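You operate a simulated robot arm through the tools that you are given. There is no shell and no other tool.

You run a simulated robot arm. Do the job below in one go: nothing can be reset, and whatever is moved stays where it is left.

Task
Clamp the honey-brown block and glue the white tuft into the hole by the slide block.
Fine: a red-collared tuft from the small rack; glue from the blue box; shut its lid again.

It is judged by the outcome, as a careful person would: the job done as asked, and still so three seconds after it is handed in. It fails if anything else is knocked over, pushed out of place, dropped, spilled or broken. A push-on lid holds only when it is set on centred and level and pressed home; a screw cap is set on level and turned clockwise until tight.

Robot
A 6-joint arm with a two-finger parallel gripper, fixed in place. Base frame: the origin is at the foot of the arm, x ahead of it, y to its left, z up; the work surface is at about z = 78. Units: cm, degrees, N and s.
With the tool pointing down near the work surface it reaches from about 32 to 74 cm from the base axis. Its first joint turns from -66.0 to 66.0 degrees. Payload 2.45 kg.
The TCP is the grasp point between the finger pads, 2.4 cm short of the fingertips. In the tool frame z runs along the fingers and y along their closing line. The gripper opens to 6.8 cm. The fingers are 1.7 cm wide and 1 cm thick; the gripper's body (4 by 7 cm) begins 4.1 cm behind the TCP.
Orientation is told as [roll, pitch, yaw] about the base's x, y, z axes, in that order, counted from this pose: with the fingers straight down and closing along the base's y, the tool's x points along the base's -x, its y along +y and its z along -z.

Tools
- The arm moves only by the tool apply_moves. Its argument "targets" is a list of rows, each an object of numbers (a shift or turn left out is 0, a gripper value left out holds the last): "hand": the gripper command, from -1 (fully open) to 1 (shut), values between in proportion; "x", "y", "z": the shift along the base's x, y, z in cm; "ax", "ay", "az": the turn, a rotation vector about the base's x, y, z in degrees. In form: [{"hand": .., "x": .., "y": .., "z": .., "ax": .., "ay": .., "az": ..}, ...]. A call has 1 to 20 rows; each row is the pose to reach, as a shift and turn from the pose commanded when the call began. Rows are played at 5 a second. More than 5 cm and 8.6 degrees between two rows, or a gripper value outside its range, and nothing of the call is played. A pose out of reach is approached as far as the arm can. The call stops where the force on the tool passes 60 N (or 10 N more than at its start, if that is more) or the arm is blocked; 0.2 s more then pass. The fingers move at their own pace (about 10.8 cm/s each) and stop on an object; they squeeze with about 32 N. The grip force told is the motor's: it shows also when the fingers shut on nothing. Time passes only in rows, and 0.2 s behind the last, so rows that repeat a pose let the fingers close. It gives the time, the measured TCP pose, the force on the tool (base axes), the opening and the grip force at its end, in the units of the frame above (readings bear some noise), with the torque about the TCP (base axes, N m) and any sound that the robot's microphone picked up, and new pictures: "show" is both (left out), scene, wrist or none.
- Cameras (640 x 400 px; columns grow to the right, rows downward): "scene" is fixed at [17.35, 41.97, 146.49]; the picture's right is [-0.68, -0.73, 0.00], its down [-0.41, 0.38, -0.83] and it looks along [0.61, -0.56, -0.56] (base axes); focal length 312 px, centre (320, 200). "wrist" rides on the gripper at [8.4, 1.1, -7.5] in the tool frame; the picture's right is [-0.13, 0.99, 0.00], its down [-0.60, -0.08, -0.79] and it looks along [-0.79, -0.10, 0.61] (tool axes); focal length 251 px, centre (320, 200). There is no depth. A picture from a camera that has moved, and an enlarged one, comes with that camera's place and axes in the base frame and with its lens.
- enlarge(camera, box): a new picture of the part [left, top, right, bottom] of that camera's present view, enlarged. The clock stands still meanwhile.
- job_done(): hands the job in; it is judged then, once.

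Places have to be worked out from the pictures, the camera data and where the tool is seen. Open the gripper and draw the arm clear of the work before you hand the job in, unless the task says otherwise.

The tools are called after ">>>" as name(argument=value, ...) on one line, values as JSON. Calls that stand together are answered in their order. apply_moves: Moves the arm, as the interface text tells. Its arguments: {"type":"object","properties":{"targets":{"type":"array","items":{"type":"object","properties":{"hand":{"type":"number"},"x":{"type":"number"},"y":{"type":"number"},"z":{"type":"number"},"ax":{"type":"number"},"ay":{"type":"number"},"az":{"type":"number"}}}},"show":{"type":"string","enum":["both","scene","wrist","none"]}},"required":["targets"]} The other tools are called the same way: enlarge (camera, box) takes an enlarged picture of a part of a camera's view; job_done () hands the job in.

At the start:

```text
time_s: 0.0
ee_pos: [43.59, 1.7, 116.15]
ee_rot: [0.0, 0.0, 0.0]
force: [-0.4, 1.3, 0.3]
torque: [-0.01, 0.02, -0.04]
opening: 6.8
gripper_force: 0.0
```

scene: 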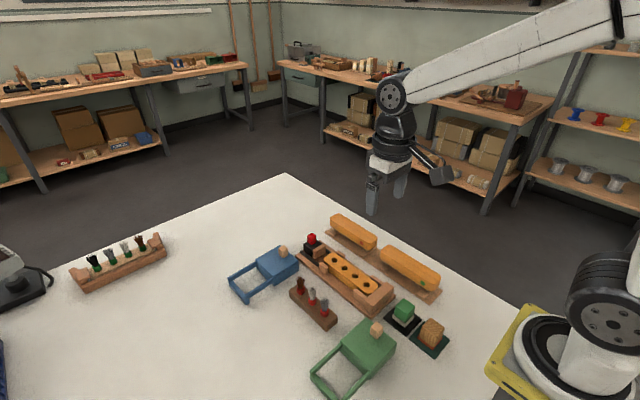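
wrist: 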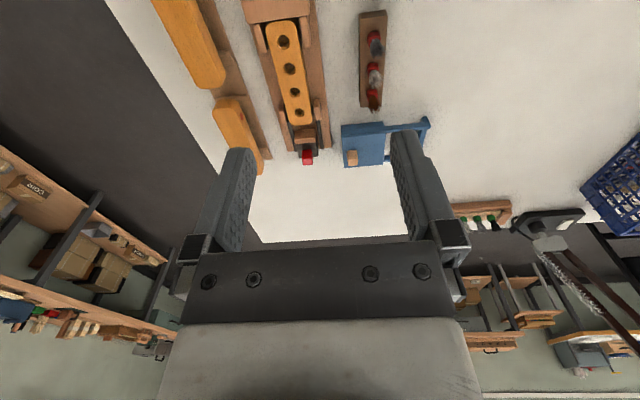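

I start by looking closely at the work area from the scene and wrist cameras to identify the blocks, racks, glue boxes and clamp.

>>> enlarge(camera="scene", box=[220, 190, 460, 400])

>>> enlarge(camera="scene", box=[280, 220, 400, 320])

>>> enlarge(camera="wrist", box=[140, 0, 440, 190])

>>> enlarge(camera="scene", box=[40, 220, 200, 320])

```text
1.90 times, centred on (340, 295) of scene
camera zoom: at [17.35, 41.97, 146.49], right [-0.68, -0.73, 0.0], down [-0.41, 0.38, -0.83], along [0.61, -0.56, -0.56], focal length 594 px, centre (282, 19)
```

zoom: 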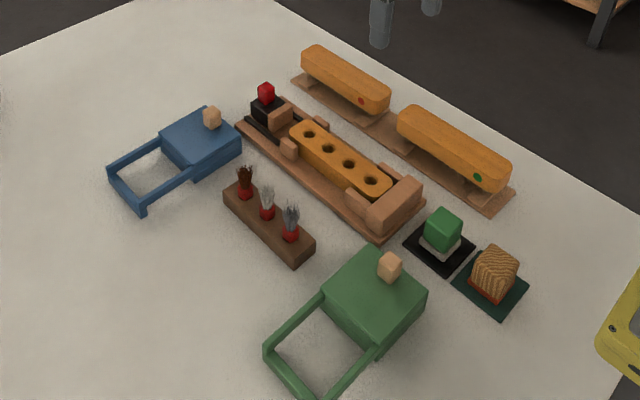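

```text
4.00 times, centred on (340, 270) of scene
camera zoom: at [17.35, 41.97, 146.49], right [-0.68, -0.73, 0.0], down [-0.41, 0.38, -0.83], along [0.61, -0.56, -0.56], focal length 1247 px, centre (240, -80)
```

zoom: 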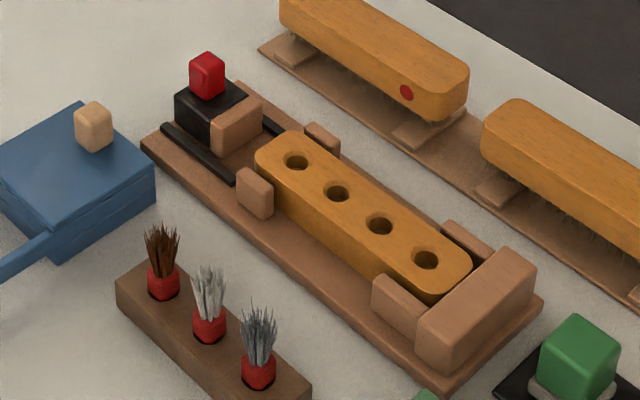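

```text
2.11 times, centred on (290, 95) of wrist
camera zoom: at [35.17, 2.93, 123.62], right [0.13, 0.99, 0.0], down [0.6, -0.08, 0.79], along [0.79, -0.1, -0.61], focal length 529 px, centre (383, 421)
```

zoom: 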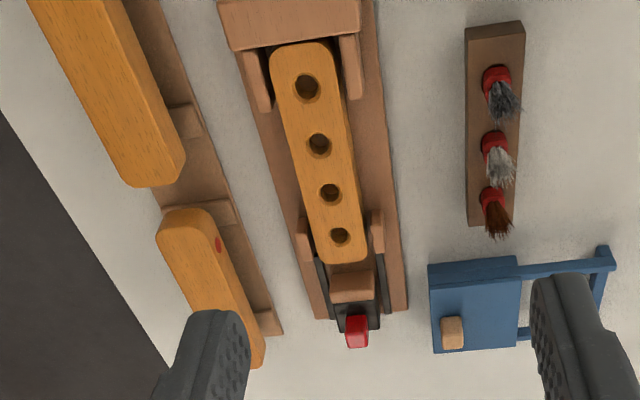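

```text
4.00 times, centred on (120, 270) of scene
camera zoom: at [17.35, 41.97, 146.49], right [-0.68, -0.73, 0.0], down [-0.41, 0.38, -0.83], along [0.61, -0.56, -0.56], focal length 1247 px, centre (1120, -80)
```

zoom: 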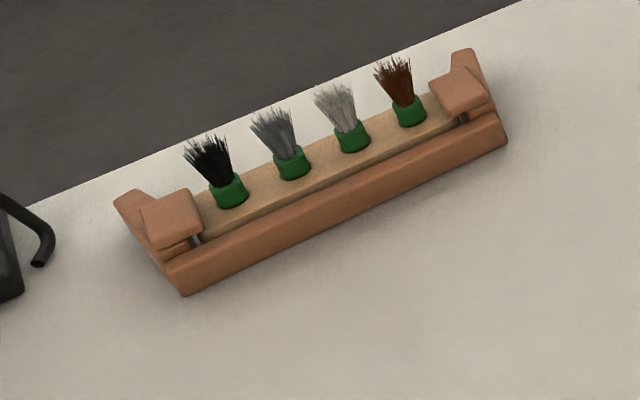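

The jig lies along x at y≈-4: its holes run from about x=49.6 to 61.4 at z≈82.6, and the red slide knob is near (71,-4.2,84.5). The blue box knob is near (72.8,5.2,84.2) and the white red-collared tuft near (56,9.1,81.7). I'll move up and forward with the gripper open to look at the blue box and the slide end from closer.

>>> apply_moves(targets=[{"hand": -1, "x": 3.5, "y": 0.3, "z": -3}, {"x": 7, "y": 0.6, "z": -6}, {"x": 10.5, "y": 0.9, "z": -9}, {"x": 14, "y": 1.2, "z": -12}, {"x": 17.5, "y": 1.4, "z": -15}, {"x": 20.4, "y": 1.5, "z": -18}, {"x": 20.4, "y": 1.5, "z": -18}], show="both")

```text
time_s: 1.6
ee_pos: [64.18, 3.34, 98.04]
ee_rot: [0.0, 0.0, 0.1]
force: [0.0, 0.2, 0.1]
torque: [0.0, 0.02, -0.02]
opening: 6.8
gripper_force: 0.1
camera wrist: at [55.78, 4.5, 105.49], right [0.13, 0.99, 0.0], down [0.6, -0.08, 0.79], along [0.79, -0.1, -0.61], focal length 251 px, centre (320, 200)
```

scene: 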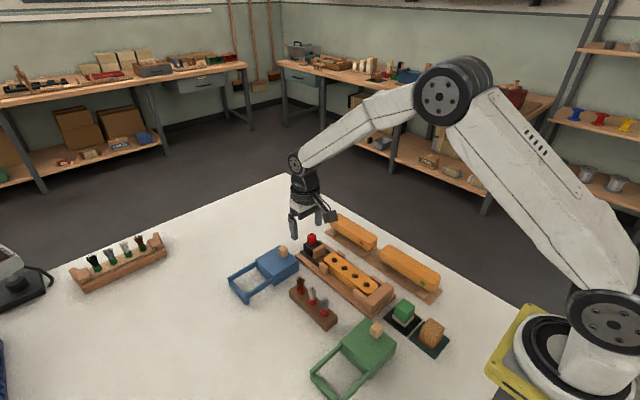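
wrist: 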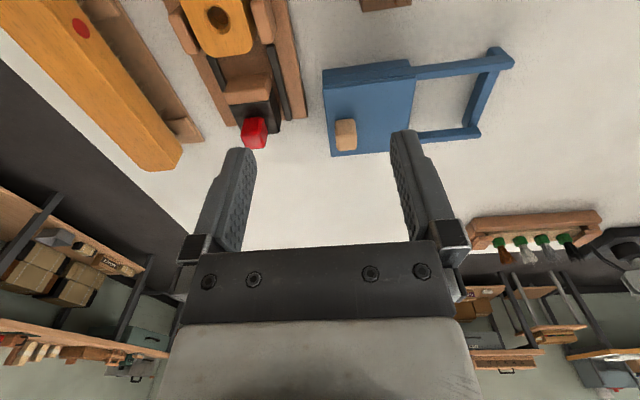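

>>> enlarge(camera="wrist", box=[300, 30, 540, 180])

>>> enlarge(camera="wrist", box=[150, 0, 340, 160])

>>> enlarge(camera="scene", box=[220, 225, 320, 310])

>>> enlarge(camera="scene", box=[300, 300, 420, 400])

```text
2.67 times, centred on (420, 105) of wrist
camera zoom: at [55.78, 4.5, 105.49], right [0.13, 0.99, 0.0], down [0.6, -0.08, 0.79], along [0.79, -0.1, -0.61], focal length 670 px, centre (53, 453)
```

zoom: 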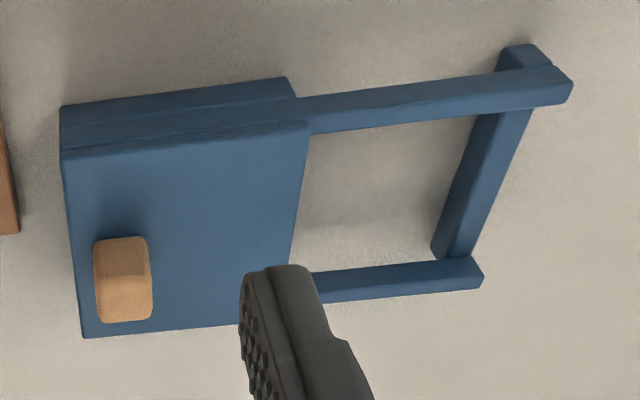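

```text
2.50 times, centred on (245, 80) of wrist
camera zoom: at [55.78, 4.5, 105.49], right [0.13, 0.99, 0.0], down [0.6, -0.08, 0.79], along [0.79, -0.1, -0.61], focal length 629 px, centre (508, 500)
```

zoom: 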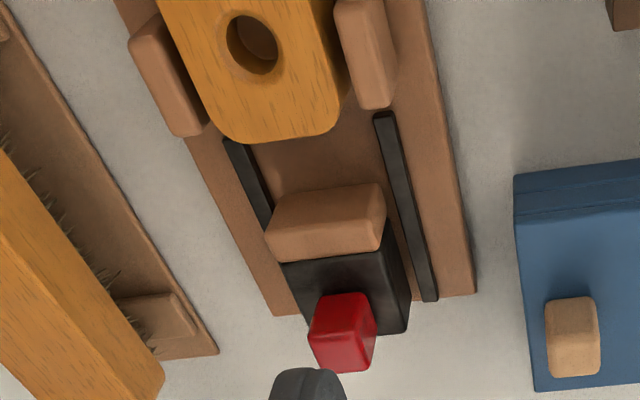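

```text
4.71 times, centred on (270, 268) of scene
camera zoom: at [17.36, 41.97, 146.49], right [-0.68, -0.73, 0.0], down [-0.41, 0.38, -0.83], along [0.61, -0.56, -0.56], focal length 1467 px, centre (555, -118)
```

zoom: 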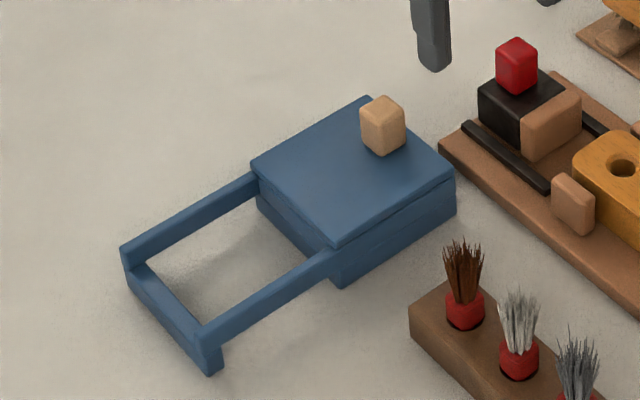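

```text
4.00 times, centred on (360, 350) of scene
camera zoom: at [17.36, 41.97, 146.49], right [-0.68, -0.73, 0.0], down [-0.41, 0.38, -0.83], along [0.61, -0.56, -0.56], focal length 1247 px, centre (160, -400)
```

zoom: 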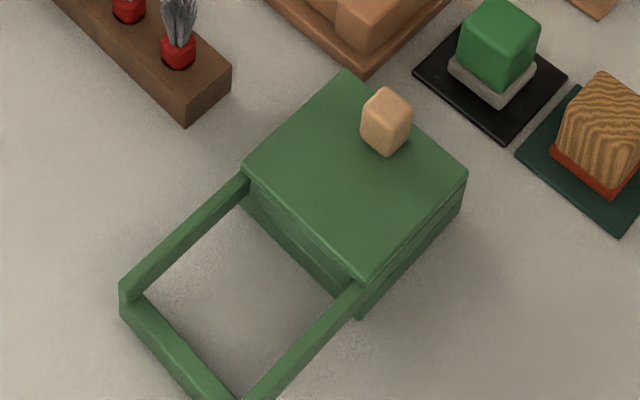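

The blue lid slides toward +y on its rails, with its knob at the -y edge. The slide block runs on black rails, and I judge the gap to the honey-brown block at about 2.5 cm. I'll clamp first, so I move above the red knob at about (71,-4.2).

>>> apply_moves(targets=[{"hand": -1, "x": 2.3, "y": -2.5, "z": -1}, {"x": 4.6, "y": -5, "z": -2}, {"x": 7.0, "y": -7.4, "z": -4}, {"x": 7.0, "y": -7.4, "z": -6}, {"x": 7.0, "y": -7.4, "z": -6}], show="both")

```text
time_s: 2.8
ee_pos: [71.03, -4.08, 92.03]
ee_rot: [0.0, -0.1, 0.0]
force: [-0.6, 0.5, 0.2]
torque: [0.0, -0.01, 0.01]
opening: 6.8
gripper_force: 0.2
camera wrist: at [62.7, -2.91, 99.6], right [0.13, 0.99, 0.0], down [0.6, -0.08, 0.79], along [0.79, -0.1, -0.61], focal length 251 px, centre (320, 200)
```

scene: 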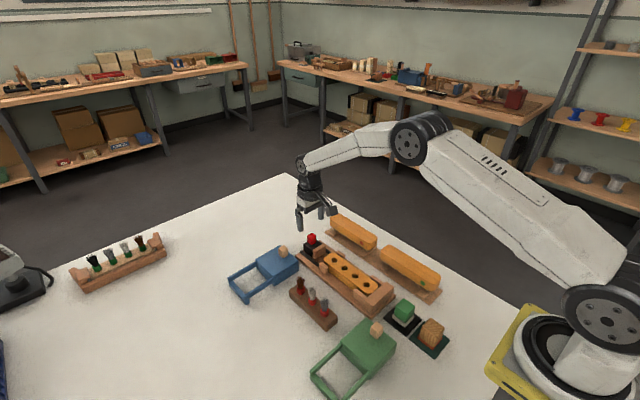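
wrist: 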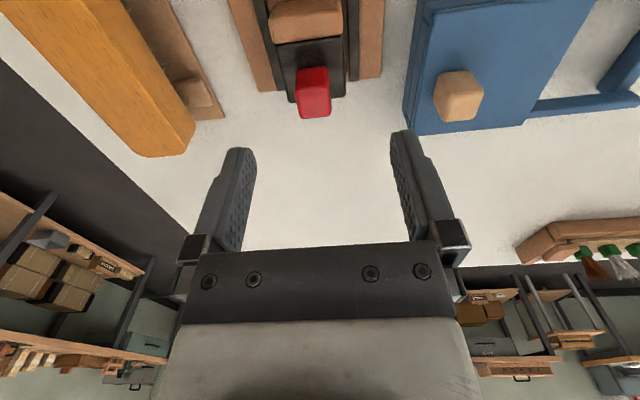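

Fingers straddle the knob in y and are still above it. I'll enlarge to measure the knob faces and the neighbouring heights before descending.

>>> enlarge(camera="wrist", box=[220, 0, 420, 125])

>>> enlarge(camera="scene", box=[280, 190, 360, 270])

```text
3.20 times, centred on (320, 62) of wrist
camera zoom: at [62.7, -2.91, 99.6], right [0.13, 0.99, 0.0], down [0.6, -0.08, 0.79], along [0.79, -0.1, -0.61], focal length 805 px, centre (320, 640)
```

zoom: 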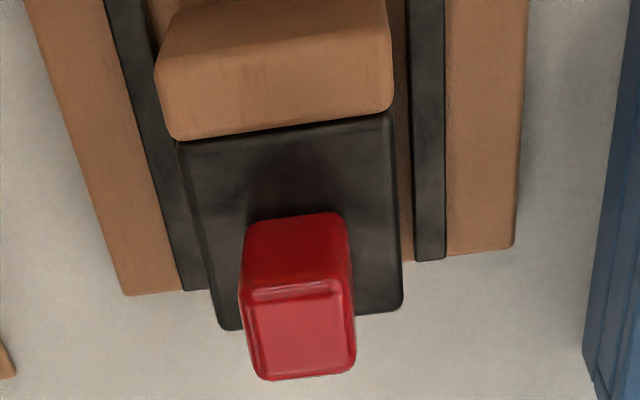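

```text
5.00 times, centred on (320, 230) of scene
camera zoom: at [17.36, 41.97, 146.49], right [-0.68, -0.73, 0.0], down [-0.41, 0.38, -0.83], along [0.61, -0.56, -0.56], focal length 1559 px, centre (320, 50)
```

zoom: 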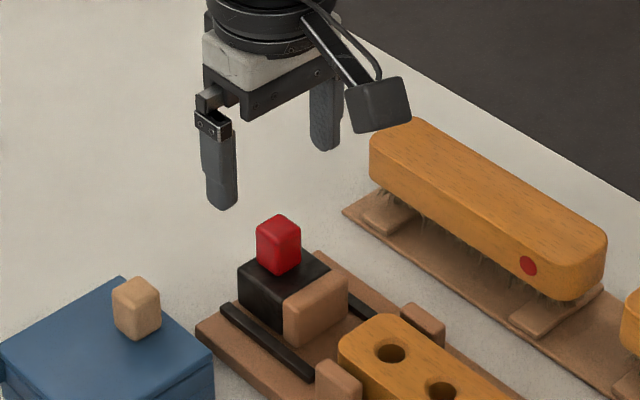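

The knob measures about 1.9 cm square, spans z≈82.7–85.3 and is centred near (71.35,-4.3). I'll descend with open fingers so the tips stay about 1 cm above the carriage, then close on the knob.

>>> apply_moves(targets=[{"hand": -1, "x": 0.35, "y": -0.1, "z": -2}, {"x": 0.35, "y": -0.1, "z": -4}, {"x": 0.35, "y": -0.1, "z": -6}, {"x": 0.35, "y": -0.1, "z": -6}, {"hand": 0.0, "x": 0.35, "y": -0.1, "z": -6}, {"hand": 0.0, "x": 0.35, "y": -0.1, "z": -6}], show="both")

```text
time_s: 4.2
ee_pos: [71.2, -4.16, 85.95]
ee_rot: [0.0, -0.1, 0.0]
force: [-0.8, 0.3, -0.3]
torque: [-0.02, 0.02, -0.02]
opening: 3.39
gripper_force: 0.0
camera wrist: at [62.88, -3.09, 93.57], right [0.13, 0.99, 0.0], down [0.6, -0.08, 0.79], along [0.79, -0.1, -0.61], focal length 251 px, centre (320, 200)
```

scene: 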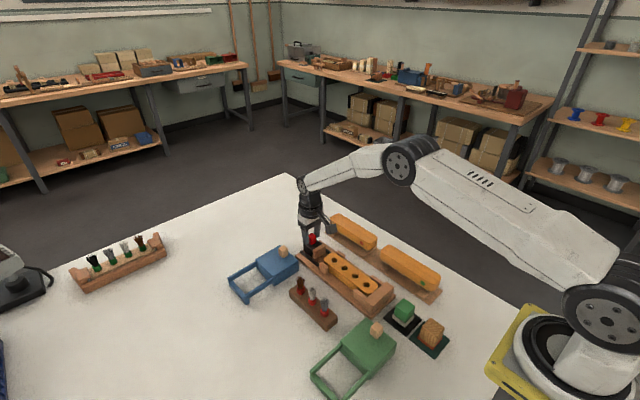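
wrist: 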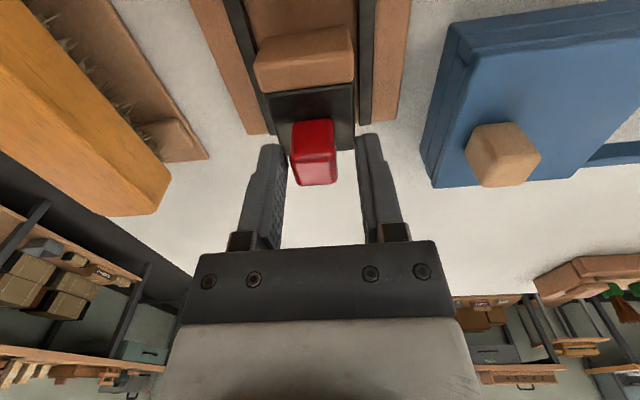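

The knob sits about 0.2 cm nearer the -y finger and is well centred in x. I'll shift y by -0.2 and close on it.

>>> apply_moves(targets=[{"hand": 0.0, "y": -0.2}, {"hand": 0.3, "y": -0.2}, {"hand": 0.6, "y": -0.2}, {"hand": 1.0, "y": -0.2}, {"hand": 1.0, "y": -0.2}], show="wrist")

```text
time_s: 5.4
ee_pos: [71.33, -4.47, 86.2]
ee_rot: [0.0, 0.0, -0.1]
force: [-0.1, -9.1, 0.9]
torque: [-0.13, 0.02, -0.02]
opening: 2.18
gripper_force: 38.6
camera wrist: at [62.91, -3.36, 93.58], right [0.13, 0.99, 0.0], down [0.6, -0.08, 0.79], along [0.79, -0.1, -0.61], focal length 251 px, centre (320, 200)
```

wrist: 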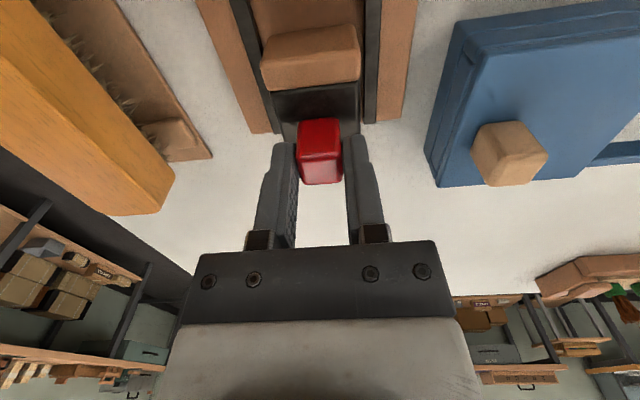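

The knob is gripped (opening 2.18, slight side load). I'll slide the block toward the honey-brown block in -x in small steps, watching the force.

>>> apply_moves(targets=[{"hand": 1.0, "y": -0.08}, {"x": -0.3, "y": -0.08}, {"x": -0.6, "y": -0.08}, {"x": -0.9, "y": -0.08}, {"x": -1.2, "y": -0.08}, {"x": -1.5, "y": -0.08}], show="wrist")

```text
time_s: 6.8
ee_pos: [69.75, -4.49, 86.14]
ee_rot: [0.0, 0.0, 0.0]
force: [2.2, -8.5, -1.8]
torque: [-0.12, -0.21, 0.02]
opening: 2.17
gripper_force: 38.3
camera wrist: at [61.42, -3.38, 93.58], right [0.13, 0.99, 0.0], down [0.6, -0.08, 0.79], along [0.79, -0.1, -0.61], focal length 251 px, centre (320, 200)
```

wrist: 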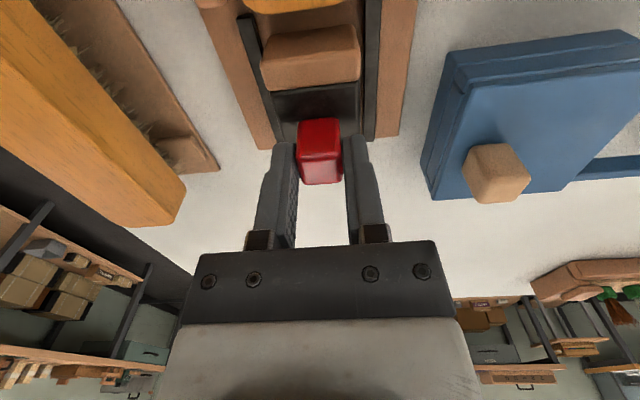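

It slides easily with about 2 N of drag. I'll continue in finer steps toward contact with the block.

>>> apply_moves(targets=[{"x": -0.2}, {"x": -0.4}, {"x": -0.6}, {"x": -0.8}, {"x": -0.8}], show="both")

```text
time_s: 8.0
ee_pos: [68.88, -4.44, 86.16]
ee_rot: [0.1, 0.1, 0.0]
force: [1.2, -9.7, -10.0]
torque: [-0.16, -1.12, 0.02]
opening: 2.14
gripper_force: 39.2
camera wrist: at [60.64, -3.37, 93.6], right [0.13, 0.99, 0.0], down [0.6, -0.08, 0.79], along [0.79, -0.1, -0.61], focal length 251 px, centre (320, 200)
```

scene: 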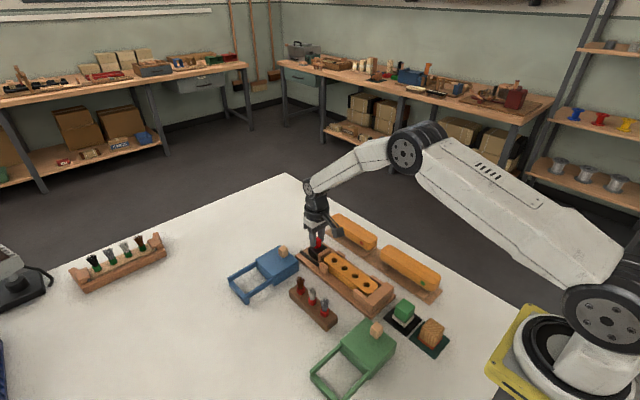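
wrist: 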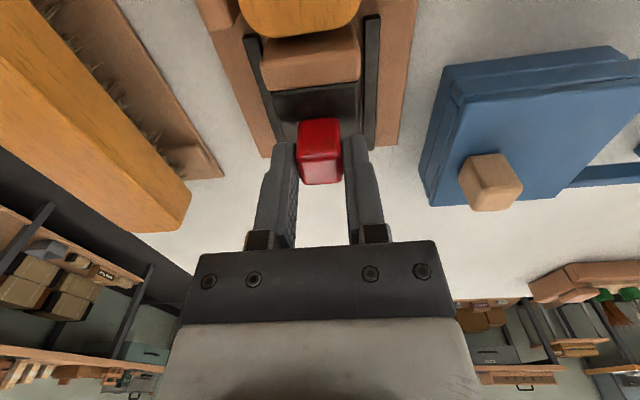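

Vertical force has changed (-10 N), so I'll inspect the gap between the jaw and block before pushing further.

>>> enlarge(camera="wrist", box=[220, 0, 420, 125])

>>> enlarge(camera="scene", box=[290, 220, 370, 270])

```text
3.20 times, centred on (320, 62) of wrist
camera zoom: at [60.64, -3.37, 93.6], right [0.13, 0.99, 0.0], down [0.6, -0.08, 0.79], along [0.79, -0.1, -0.61], focal length 805 px, centre (320, 640)
```

zoom: 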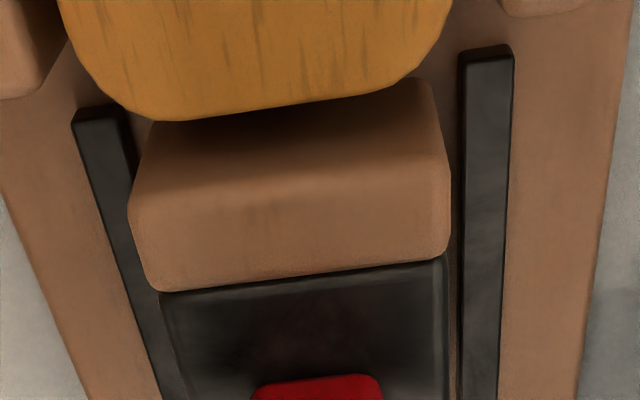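

```text
8.00 times, centred on (330, 245) of scene
camera zoom: at [17.38, 41.94, 146.49], right [-0.68, -0.73, 0.0], down [-0.41, 0.38, -0.83], along [0.61, -0.56, -0.56], focal length 2494 px, centre (240, -160)
```

zoom: 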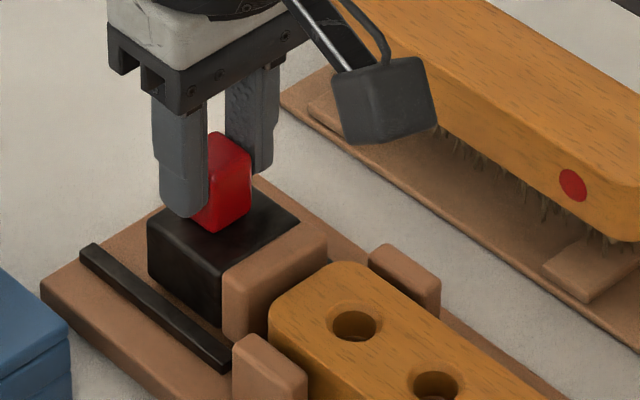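

The jaw is close to the block but may have a few mm left. I'll nudge on in 1 mm steps and read the force after each few.

>>> apply_moves(targets=[{"x": -0.1}, {"x": -0.2}, {"x": -0.2}], show="wrist")

```text
time_s: 8.8
ee_pos: [68.75, -4.43, 86.22]
ee_rot: [0.0, 0.1, 0.1]
force: [0.1, -10.0, -8.9]
torque: [-0.18, -0.51, 0.0]
opening: 2.19
gripper_force: 38.8
camera wrist: at [60.44, -3.37, 93.6], right [0.13, 0.99, 0.0], down [0.61, -0.08, 0.79], along [0.79, -0.1, -0.61], focal length 251 px, centre (320, 200)
```

wrist: 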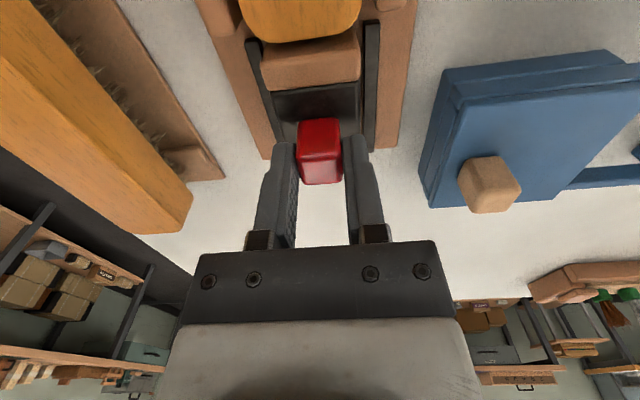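

Fx stays near zero, so it is not yet touching. I'll keep going.

>>> apply_moves(targets=[{"x": -0.1}, {"x": -0.2}, {"x": -0.3}, {"x": -0.3}], show="wrist")

>>> enlarge(camera="wrist", box=[220, 0, 420, 125])

```text
time_s: 9.8
ee_pos: [68.35, -4.45, 86.16]
ee_rot: [0.0, 0.2, 0.0]
force: [-4.3, -7.1, -2.7]
torque: [-0.08, -0.03, 0.03]
opening: 2.18
gripper_force: 38.9
camera wrist: at [60.06, -3.38, 93.6], right [0.13, 0.99, 0.0], down [0.61, -0.08, 0.79], along [0.79, -0.1, -0.61], focal length 251 px, centre (320, 200)
```

wrist: 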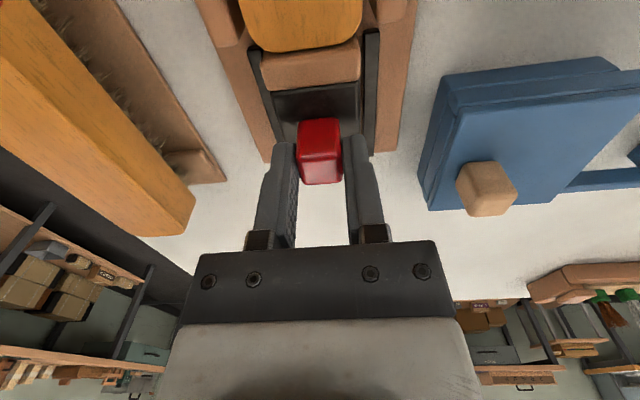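

```text
3.20 times, centred on (320, 62) of wrist
camera zoom: at [60.06, -3.38, 93.6], right [0.13, 0.99, 0.0], down [0.61, -0.08, 0.79], along [0.79, -0.1, -0.61], focal length 805 px, centre (320, 640)
```

zoom: 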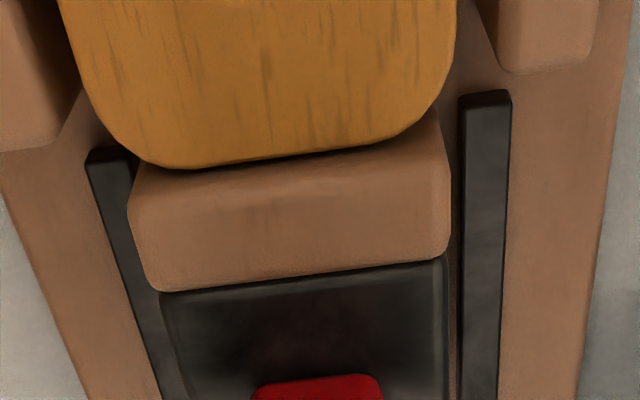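

The gap is almost closed. I'll continue in 1 mm steps until Fx rises clearly.

>>> apply_moves(targets=[{"x": -0.1}, {"x": -0.2}, {"x": -0.3}, {"x": -0.3}], show="none")

>>> enlarge(camera="wrist", box=[220, 0, 420, 125])

```text
time_s: 10.8
ee_pos: [68.33, -4.41, 86.09]
ee_rot: [0.0, -0.2, 0.0]
force: [7.0, -5.9, -6.5]
torque: [-0.12, 0.32, 0.01]
opening: 2.17
gripper_force: 39.0
```

```text
3.20 times, centred on (320, 62) of wrist
camera zoom: at [59.92, -3.37, 93.56], right [0.13, 0.99, 0.0], down [0.6, -0.08, 0.8], along [0.79, -0.1, -0.61], focal length 805 px, centre (320, 640)
```

zoom: 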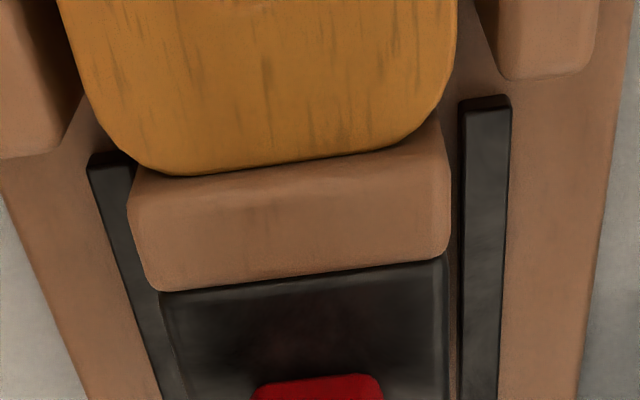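

Fx has risen to 7 N and the jaw has stopped, so it is in contact. I'll press a little more to seat it firmly.

>>> apply_moves(targets=[{"x": -0.1}, {"x": -0.2}, {"x": -0.25}, {"x": -0.25}], show="none")

>>> enlarge(camera="wrist", box=[220, 0, 420, 125])

```text
time_s: 11.8
ee_pos: [68.11, -4.51, 86.1]
ee_rot: [0.0, -0.5, 0.0]
force: [24.3, -1.4, -7.8]
torque: [-0.02, -0.27, -0.03]
opening: 2.18
gripper_force: 38.4
```

```text
3.20 times, centred on (320, 62) of wrist
camera zoom: at [59.73, -3.37, 93.62], right [0.13, 0.99, 0.0], down [0.6, -0.08, 0.8], along [0.79, -0.1, -0.6], focal length 805 px, centre (320, 640)
```

zoom: 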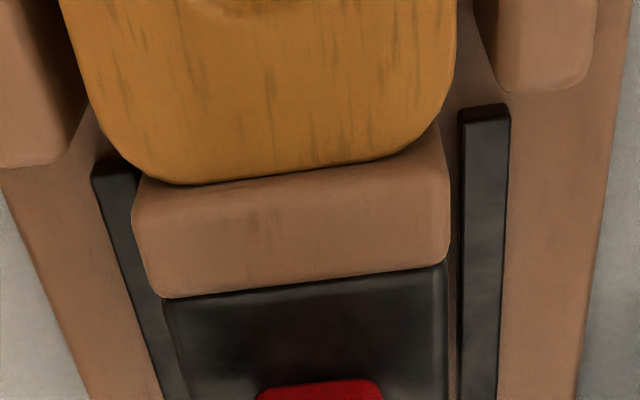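

Fx is 24 N and the jaw is firmly against the block. I'll open the fingers slowly, rise straight up, and check that it stays clamped.

>>> apply_moves(targets=[{"hand": 1, "x": 0.1}, {"hand": 0.3, "x": 0.1}, {"hand": -0.2, "x": 0.1}, {"hand": -0.2, "x": 0.1}, {"hand": -0.3, "x": 0.1, "z": 2}, {"x": 0.1, "z": 4.5}, {"x": 0, "z": 8}, {"x": -2, "z": 12}, {"x": -2, "z": 12}], show="both")

>>> enlarge(camera="wrist", box=[220, 0, 420, 125])

>>> enlarge(camera="scene", box=[290, 220, 400, 320])

```text
time_s: 13.8
ee_pos: [66.05, -4.44, 98.26]
ee_rot: [0.0, 0.0, 0.0]
force: [-0.3, 0.0, 0.0]
torque: [-0.02, 0.02, -0.02]
opening: 4.42
gripper_force: 0.1
camera wrist: at [57.69, -3.33, 105.77], right [0.13, 0.99, 0.0], down [0.6, -0.08, 0.79], along [0.79, -0.1, -0.61], focal length 251 px, centre (320, 200)
```

scene: 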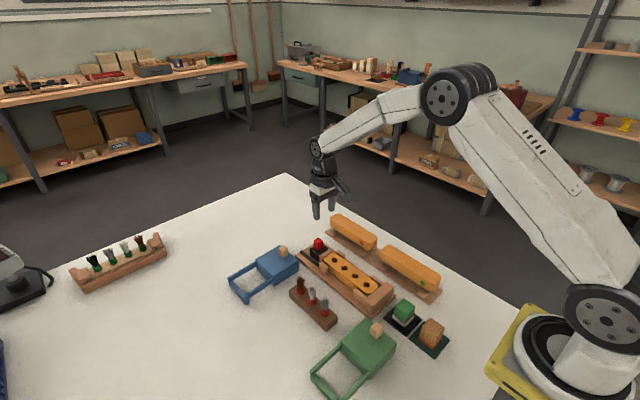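
wrist: 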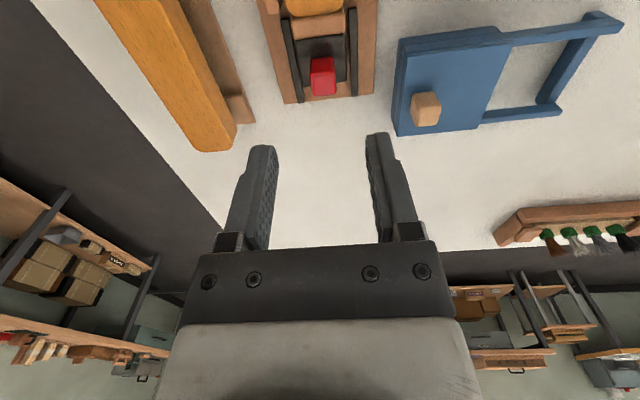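

```text
3.20 times, centred on (320, 62) of wrist
camera zoom: at [57.69, -3.33, 105.77], right [0.13, 0.99, 0.0], down [0.6, -0.08, 0.79], along [0.79, -0.1, -0.61], focal length 805 px, centre (320, 640)
```

zoom: 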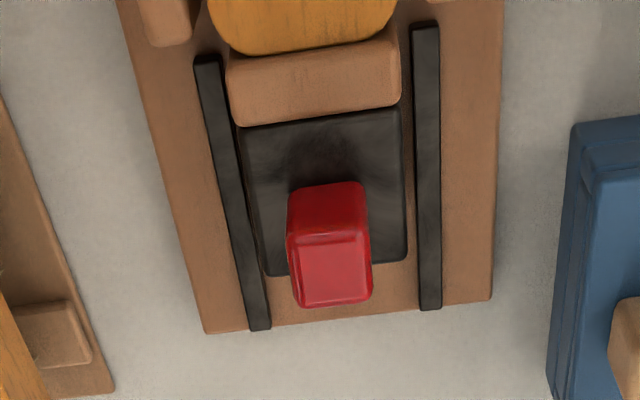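

```text
4.00 times, centred on (345, 270) of scene
camera zoom: at [17.35, 41.97, 146.49], right [-0.68, -0.73, 0.0], down [-0.41, 0.38, -0.83], along [0.61, -0.56, -0.56], focal length 1247 px, centre (220, -80)
```

zoom: 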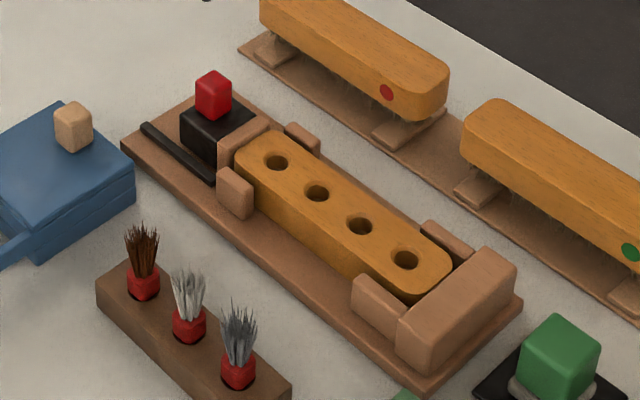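

The slide jaw now sits tight against the block end and stays put. Next I go above the blue box lid knob (about 72.6, 5.1) and take a closer look.

>>> apply_moves(targets=[{"hand": -0.3, "x": 1.6, "y": 2.6, "z": -0.5}, {"x": 3.2, "y": 5.2, "z": -1}, {"x": 4.8, "y": 7.6, "z": -2}, {"x": 6.2, "y": 9.6, "z": -4}, {"x": 6.2, "y": 9.6, "z": -6}, {"x": 6.2, "y": 9.6, "z": -6}], show="both")

>>> enlarge(camera="wrist", box=[220, 0, 460, 150])

>>> enlarge(camera="scene", box=[220, 220, 320, 310])

```text
time_s: 15.2
ee_pos: [72.27, 5.3, 92.11]
ee_rot: [0.1, 0.1, 0.0]
force: [0.0, 0.3, 0.3]
torque: [0.0, 0.03, -0.04]
opening: 4.42
gripper_force: 0.0
camera wrist: at [63.9, 6.27, 99.65], right [0.13, 0.99, 0.0], down [0.6, -0.08, 0.79], along [0.79, -0.1, -0.61], focal length 251 px, centre (320, 200)
```

scene: 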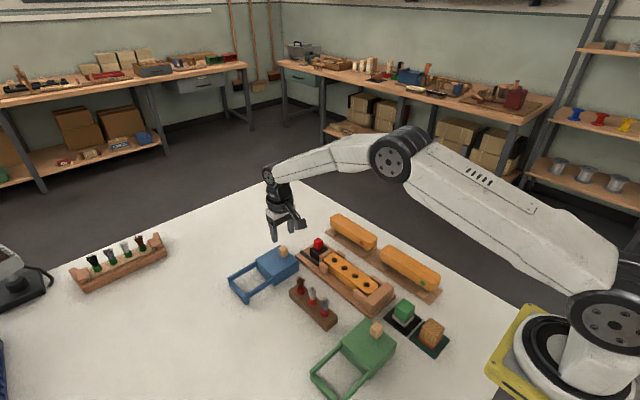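
wrist: 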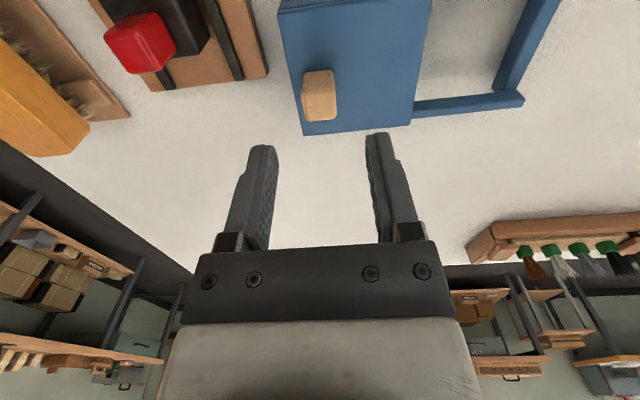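

```text
2.67 times, centred on (340, 75) of wrist
camera zoom: at [63.9, 6.27, 99.65], right [0.13, 0.99, 0.0], down [0.6, -0.08, 0.79], along [0.79, -0.1, -0.61], focal length 670 px, centre (267, 533)
```

zoom: 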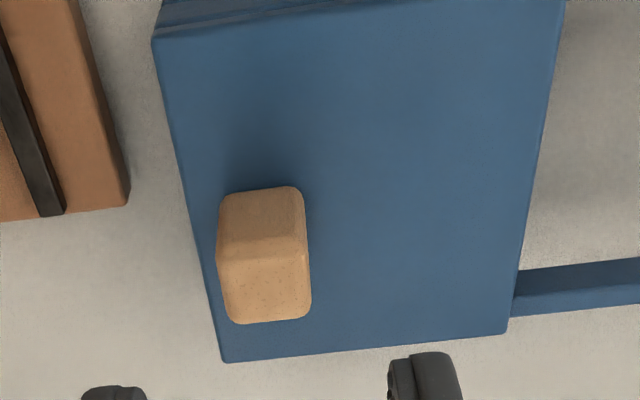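

```text
4.44 times, centred on (270, 265) of scene
camera zoom: at [17.35, 41.97, 146.49], right [-0.68, -0.73, 0.0], down [-0.41, 0.38, -0.83], along [0.61, -0.56, -0.56], focal length 1386 px, centre (542, -89)
```

zoom: 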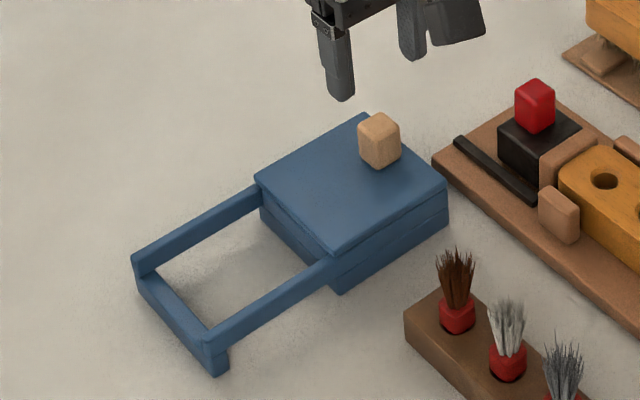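

Lid top is at z≈81.9, spanning x 68.7–77.6 and y 3.2–12.2. The knob is about 1.9 cm wide, centred near (73.1,5.05), with its top near 84.8. I'll descend with the fingers straddling the knob along y and the tips about 0.6 cm above the lid, x slightly inside to save reach.

>>> apply_moves(targets=[{"hand": -0.3, "x": 0.6, "y": 0.0, "z": -2}, {"x": 0.6, "y": 0.0, "z": -4}, {"x": 0.6, "y": 0.0, "z": -5.5}, {"x": 0.6, "y": 0.0, "z": -7}, {"x": 0.6, "y": 0.0, "z": -7}], show="both")

>>> enlarge(camera="wrist", box=[220, 60, 420, 220])

>>> enlarge(camera="scene", box=[230, 210, 320, 290])

```text
time_s: 16.4
ee_pos: [72.74, 5.22, 85.18]
ee_rot: [0.0, 0.0, -0.1]
force: [0.2, 0.1, -0.3]
torque: [0.0, 0.02, 0.01]
opening: 4.42
gripper_force: 0.0
camera wrist: at [64.33, 6.29, 92.64], right [0.13, 0.99, 0.0], down [0.6, -0.08, 0.79], along [0.79, -0.1, -0.61], focal length 251 px, centre (320, 200)
```

scene: 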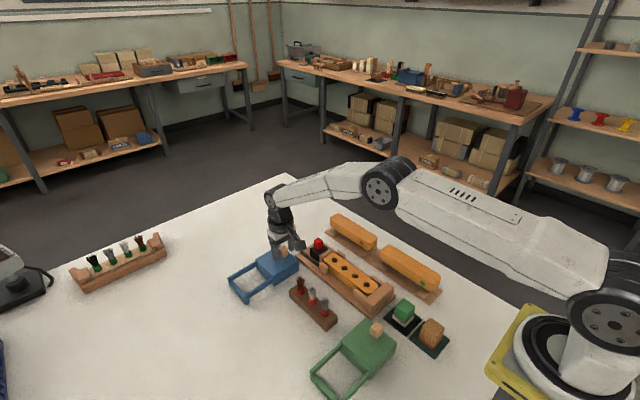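
wrist: 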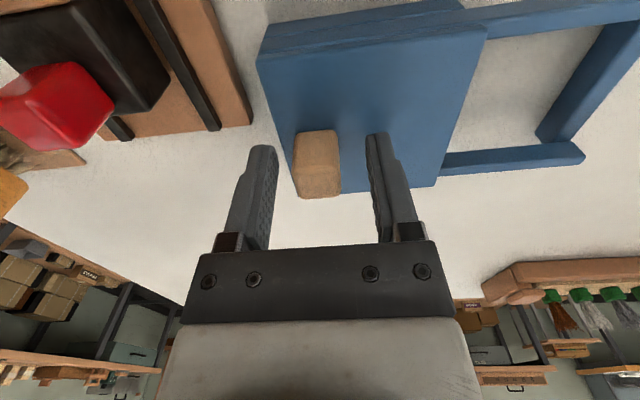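

```text
2.50 times, centred on (320, 140) of wrist
camera zoom: at [64.33, 6.29, 92.64], right [0.13, 0.99, 0.0], down [0.6, -0.08, 0.79], along [0.79, -0.1, -0.61], focal length 629 px, centre (320, 350)
```

zoom: 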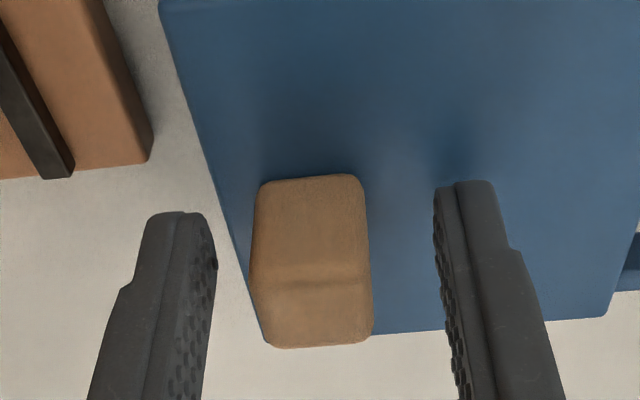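

```text
5.00 times, centred on (275, 250) of scene
camera zoom: at [17.35, 41.97, 146.49], right [-0.68, -0.73, 0.0], down [-0.41, 0.38, -0.83], along [0.61, -0.56, -0.56], focal length 1559 px, centre (545, -50)
```

zoom: 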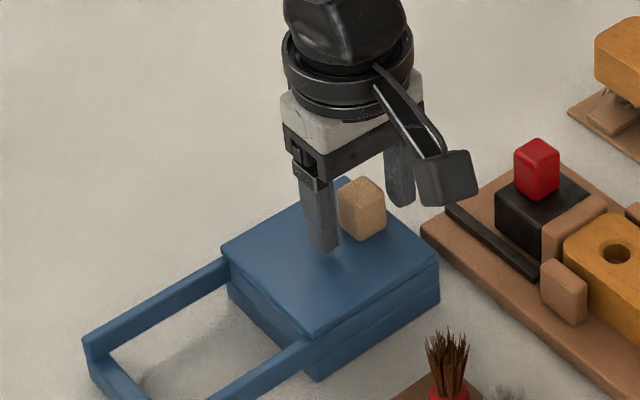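

The knob is between the fingers, a little toward the -y one. I'll shift slightly and close to a loose cage of about 2.5 cm, then push the lid open toward +y in small steps.

>>> apply_moves(targets=[{"hand": -0.3, "y": -0.15}, {"hand": 0.25, "y": -0.15}, {"hand": 0.25, "y": -0.15}, {"y": 0.2}, {"y": 0.6}, {"y": 1.0}, {"y": 1.4}, {"y": 1.8}, {"y": 1.8}], show="both")

```text
time_s: 18.4
ee_pos: [72.81, 6.96, 85.18]
ee_rot: [0.0, 0.0, 0.0]
force: [0.0, -1.0, 0.2]
torque: [-0.02, -0.01, -0.05]
opening: 2.55
gripper_force: 0.7
camera wrist: at [64.37, 8.09, 92.67], right [0.13, 0.99, 0.0], down [0.6, -0.08, 0.79], along [0.79, -0.1, -0.61], focal length 251 px, centre (320, 200)
```

scene: 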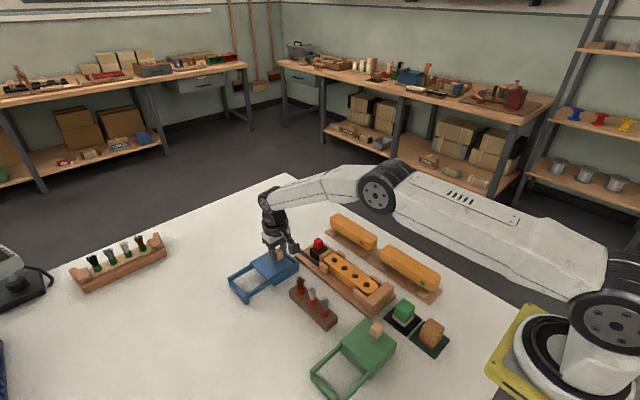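
wrist: 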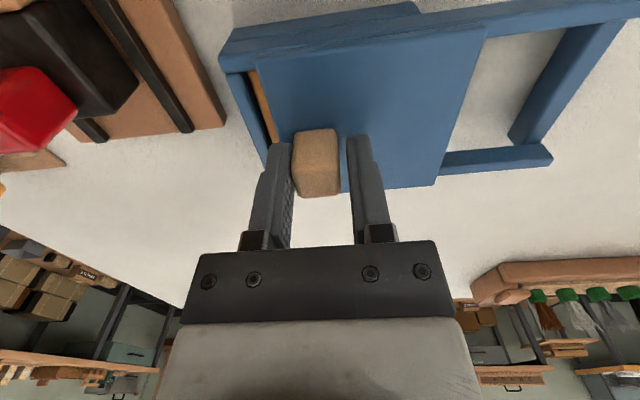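

The lid slides freely with about 1 N and the box interior is starting to show. I'll continue opening.

>>> apply_moves(targets=[{"y": 0.5}, {"y": 1.0}, {"y": 1.5}, {"y": 2.0}, {"y": 2.5}, {"y": 3.0}, {"y": 3.5}, {"y": 4.0}, {"y": 4.4}, {"y": 4.8}, {"y": 4.8}], show="both")

```text
time_s: 20.8
ee_pos: [72.79, 11.7, 85.26]
ee_rot: [0.0, 0.0, 0.0]
force: [0.7, -0.5, -0.2]
torque: [0.04, 0.03, 0.02]
opening: 2.57
gripper_force: 0.5
camera wrist: at [64.43, 12.86, 92.68], right [0.13, 0.99, 0.0], down [0.6, -0.08, 0.79], along [0.79, -0.1, -0.61], focal length 251 px, centre (320, 200)
```

scene: 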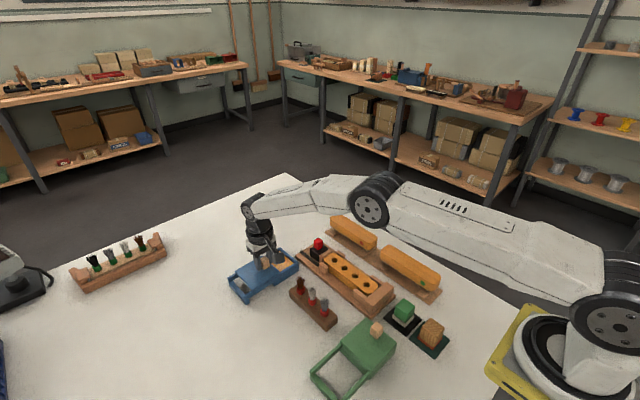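
wrist: 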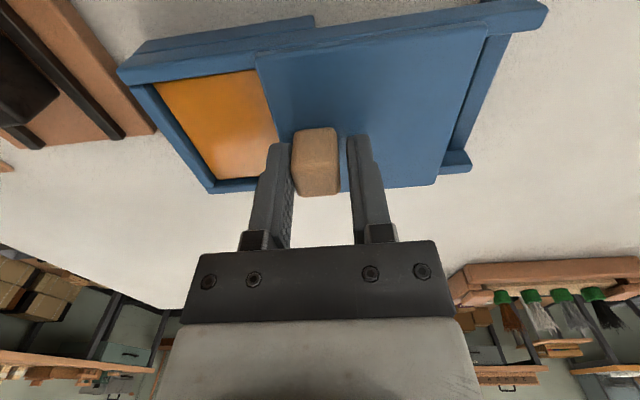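

The box is open about 6 cm, showing amber glue. I'll push slightly further, then open the cage and rise to see the inside.

>>> apply_moves(targets=[{"y": 0.4}, {"y": 0.8}, {"y": 0.8}, {"y": 0.7, "hand": -0.2}, {"y": 0.7, "hand": -0.2}, {"y": 0.7, "z": 3}, {"y": 0.5, "z": 6}, {"y": -2, "z": 9}, {"x": -2, "y": -5, "z": 10.5}, {"x": -3, "y": -7, "z": 11}, {"x": -3, "y": -7, "z": 11}], show="both")

>>> enlarge(camera="wrist", box=[260, 0, 500, 150])

>>> enlarge(camera="scene", box=[220, 230, 340, 330])

```text
time_s: 23.2
ee_pos: [69.71, 4.54, 95.99]
ee_rot: [0.0, 0.1, -0.1]
force: [-0.4, -0.5, 0.3]
torque: [-0.01, 0.01, -0.01]
opening: 4.07
gripper_force: 0.1
camera wrist: at [61.41, 5.74, 103.54], right [0.13, 0.99, 0.0], down [0.6, -0.08, 0.79], along [0.79, -0.1, -0.61], focal length 251 px, centre (320, 200)
```

scene: 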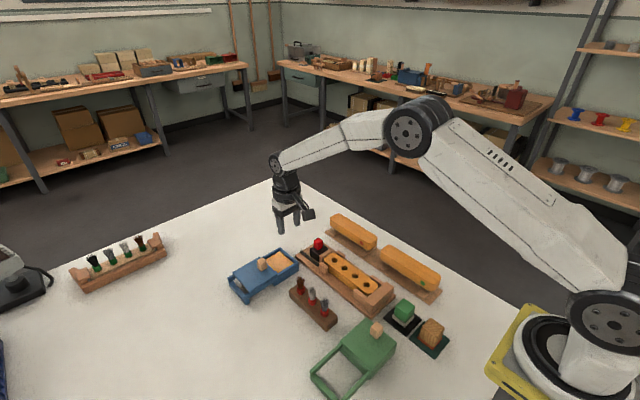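
wrist: 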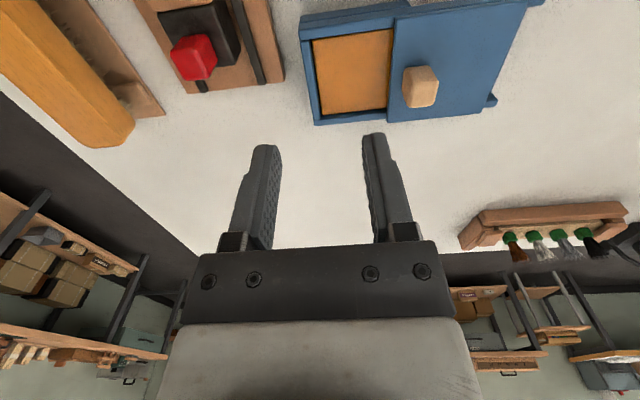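

```text
2.67 times, centred on (380, 75) of wrist
camera zoom: at [61.41, 5.74, 103.54], right [0.13, 0.99, 0.0], down [0.6, -0.08, 0.79], along [0.79, -0.1, -0.61], focal length 670 px, centre (160, 533)
```

zoom: 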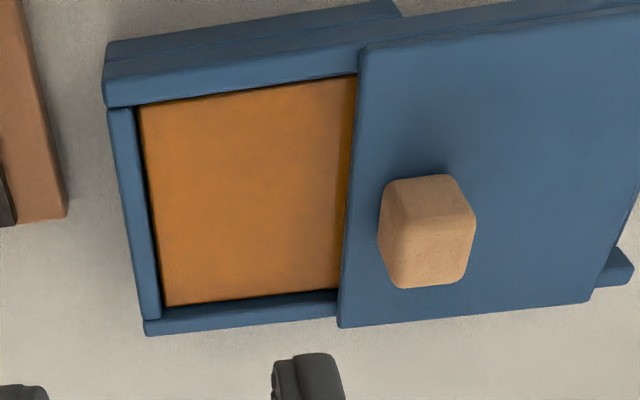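

```text
4.00 times, centred on (280, 280) of scene
camera zoom: at [17.35, 41.97, 146.49], right [-0.68, -0.73, 0.0], down [-0.41, 0.38, -0.83], along [0.61, -0.56, -0.56], focal length 1247 px, centre (480, -120)
```

zoom: 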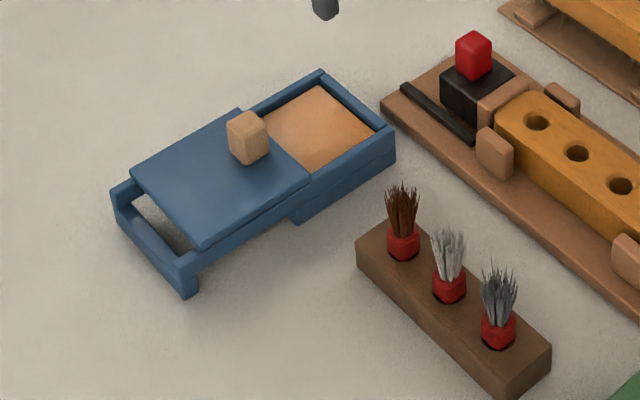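

The glue surface is at about z≈80.8, exposed over x≈70–76.7 and y≈4–10.3. Next I move over the small rack's white tuft to measure its collar and the rack top.

>>> apply_moves(targets=[{"hand": -0.2, "x": -3.5, "y": 1.2}, {"x": -7, "y": 2.4}, {"x": -10.5, "y": 3.6}, {"x": -13.6, "y": 4.5}, {"x": -13.6, "y": 4.5, "z": -2}, {"x": -13.6, "y": 4.5, "z": -2}], show="both")

>>> enlarge(camera="wrist", box=[240, 0, 400, 130])

>>> enlarge(camera="scene", box=[280, 265, 350, 335])

```text
time_s: 24.6
ee_pos: [56.2, 9.19, 94.11]
ee_rot: [0.0, 0.1, 0.0]
force: [-0.1, 0.2, -0.2]
torque: [0.0, -0.02, 0.02]
opening: 4.07
gripper_force: 0.0
camera wrist: at [47.81, 10.36, 101.6], right [0.13, 0.99, 0.0], down [0.6, -0.08, 0.79], along [0.79, -0.1, -0.61], focal length 251 px, centre (320, 200)
```

scene: 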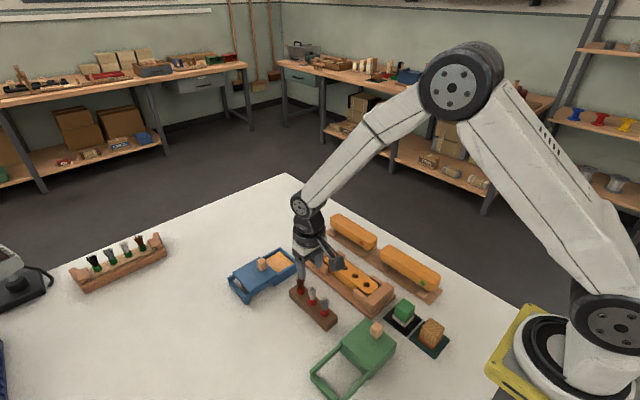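
wrist: 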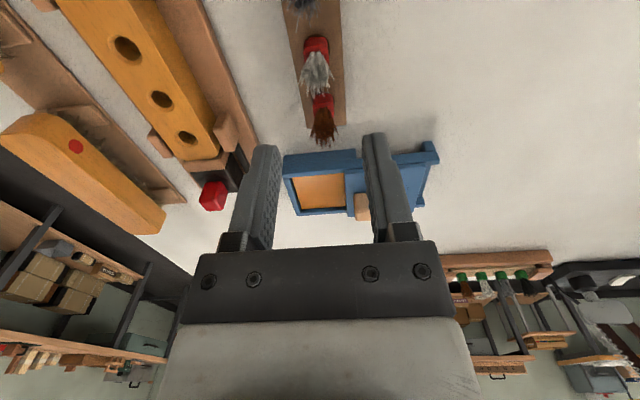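

```text
3.08 times, centred on (320, 65) of wrist
camera zoom: at [47.81, 10.36, 101.6], right [0.13, 0.99, 0.0], down [0.6, -0.08, 0.79], along [0.79, -0.1, -0.61], focal length 774 px, centre (320, 615)
```

zoom: 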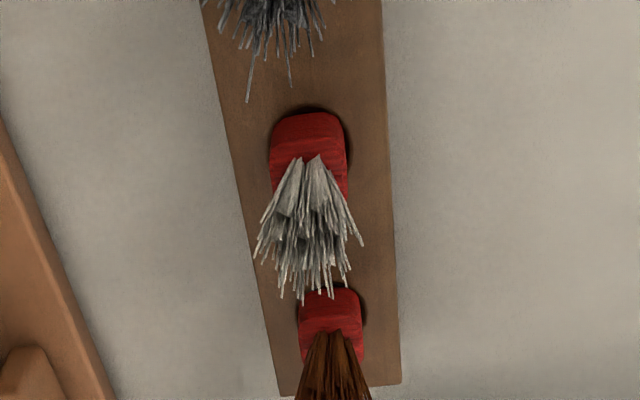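

```text
5.71 times, centred on (315, 300) of scene
camera zoom: at [17.35, 41.97, 146.49], right [-0.68, -0.73, 0.0], down [-0.41, 0.38, -0.83], along [0.61, -0.56, -0.56], focal length 1782 px, centre (349, -371)
```

zoom: 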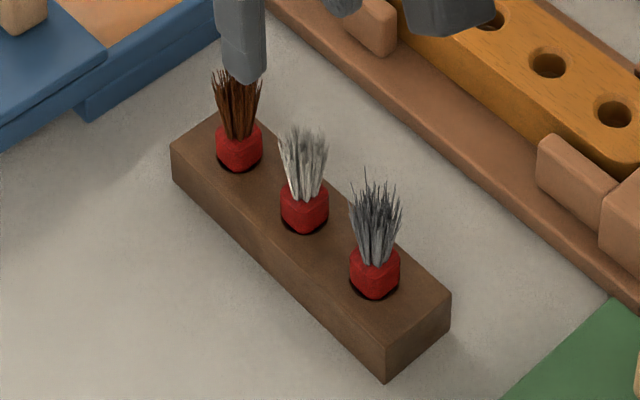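

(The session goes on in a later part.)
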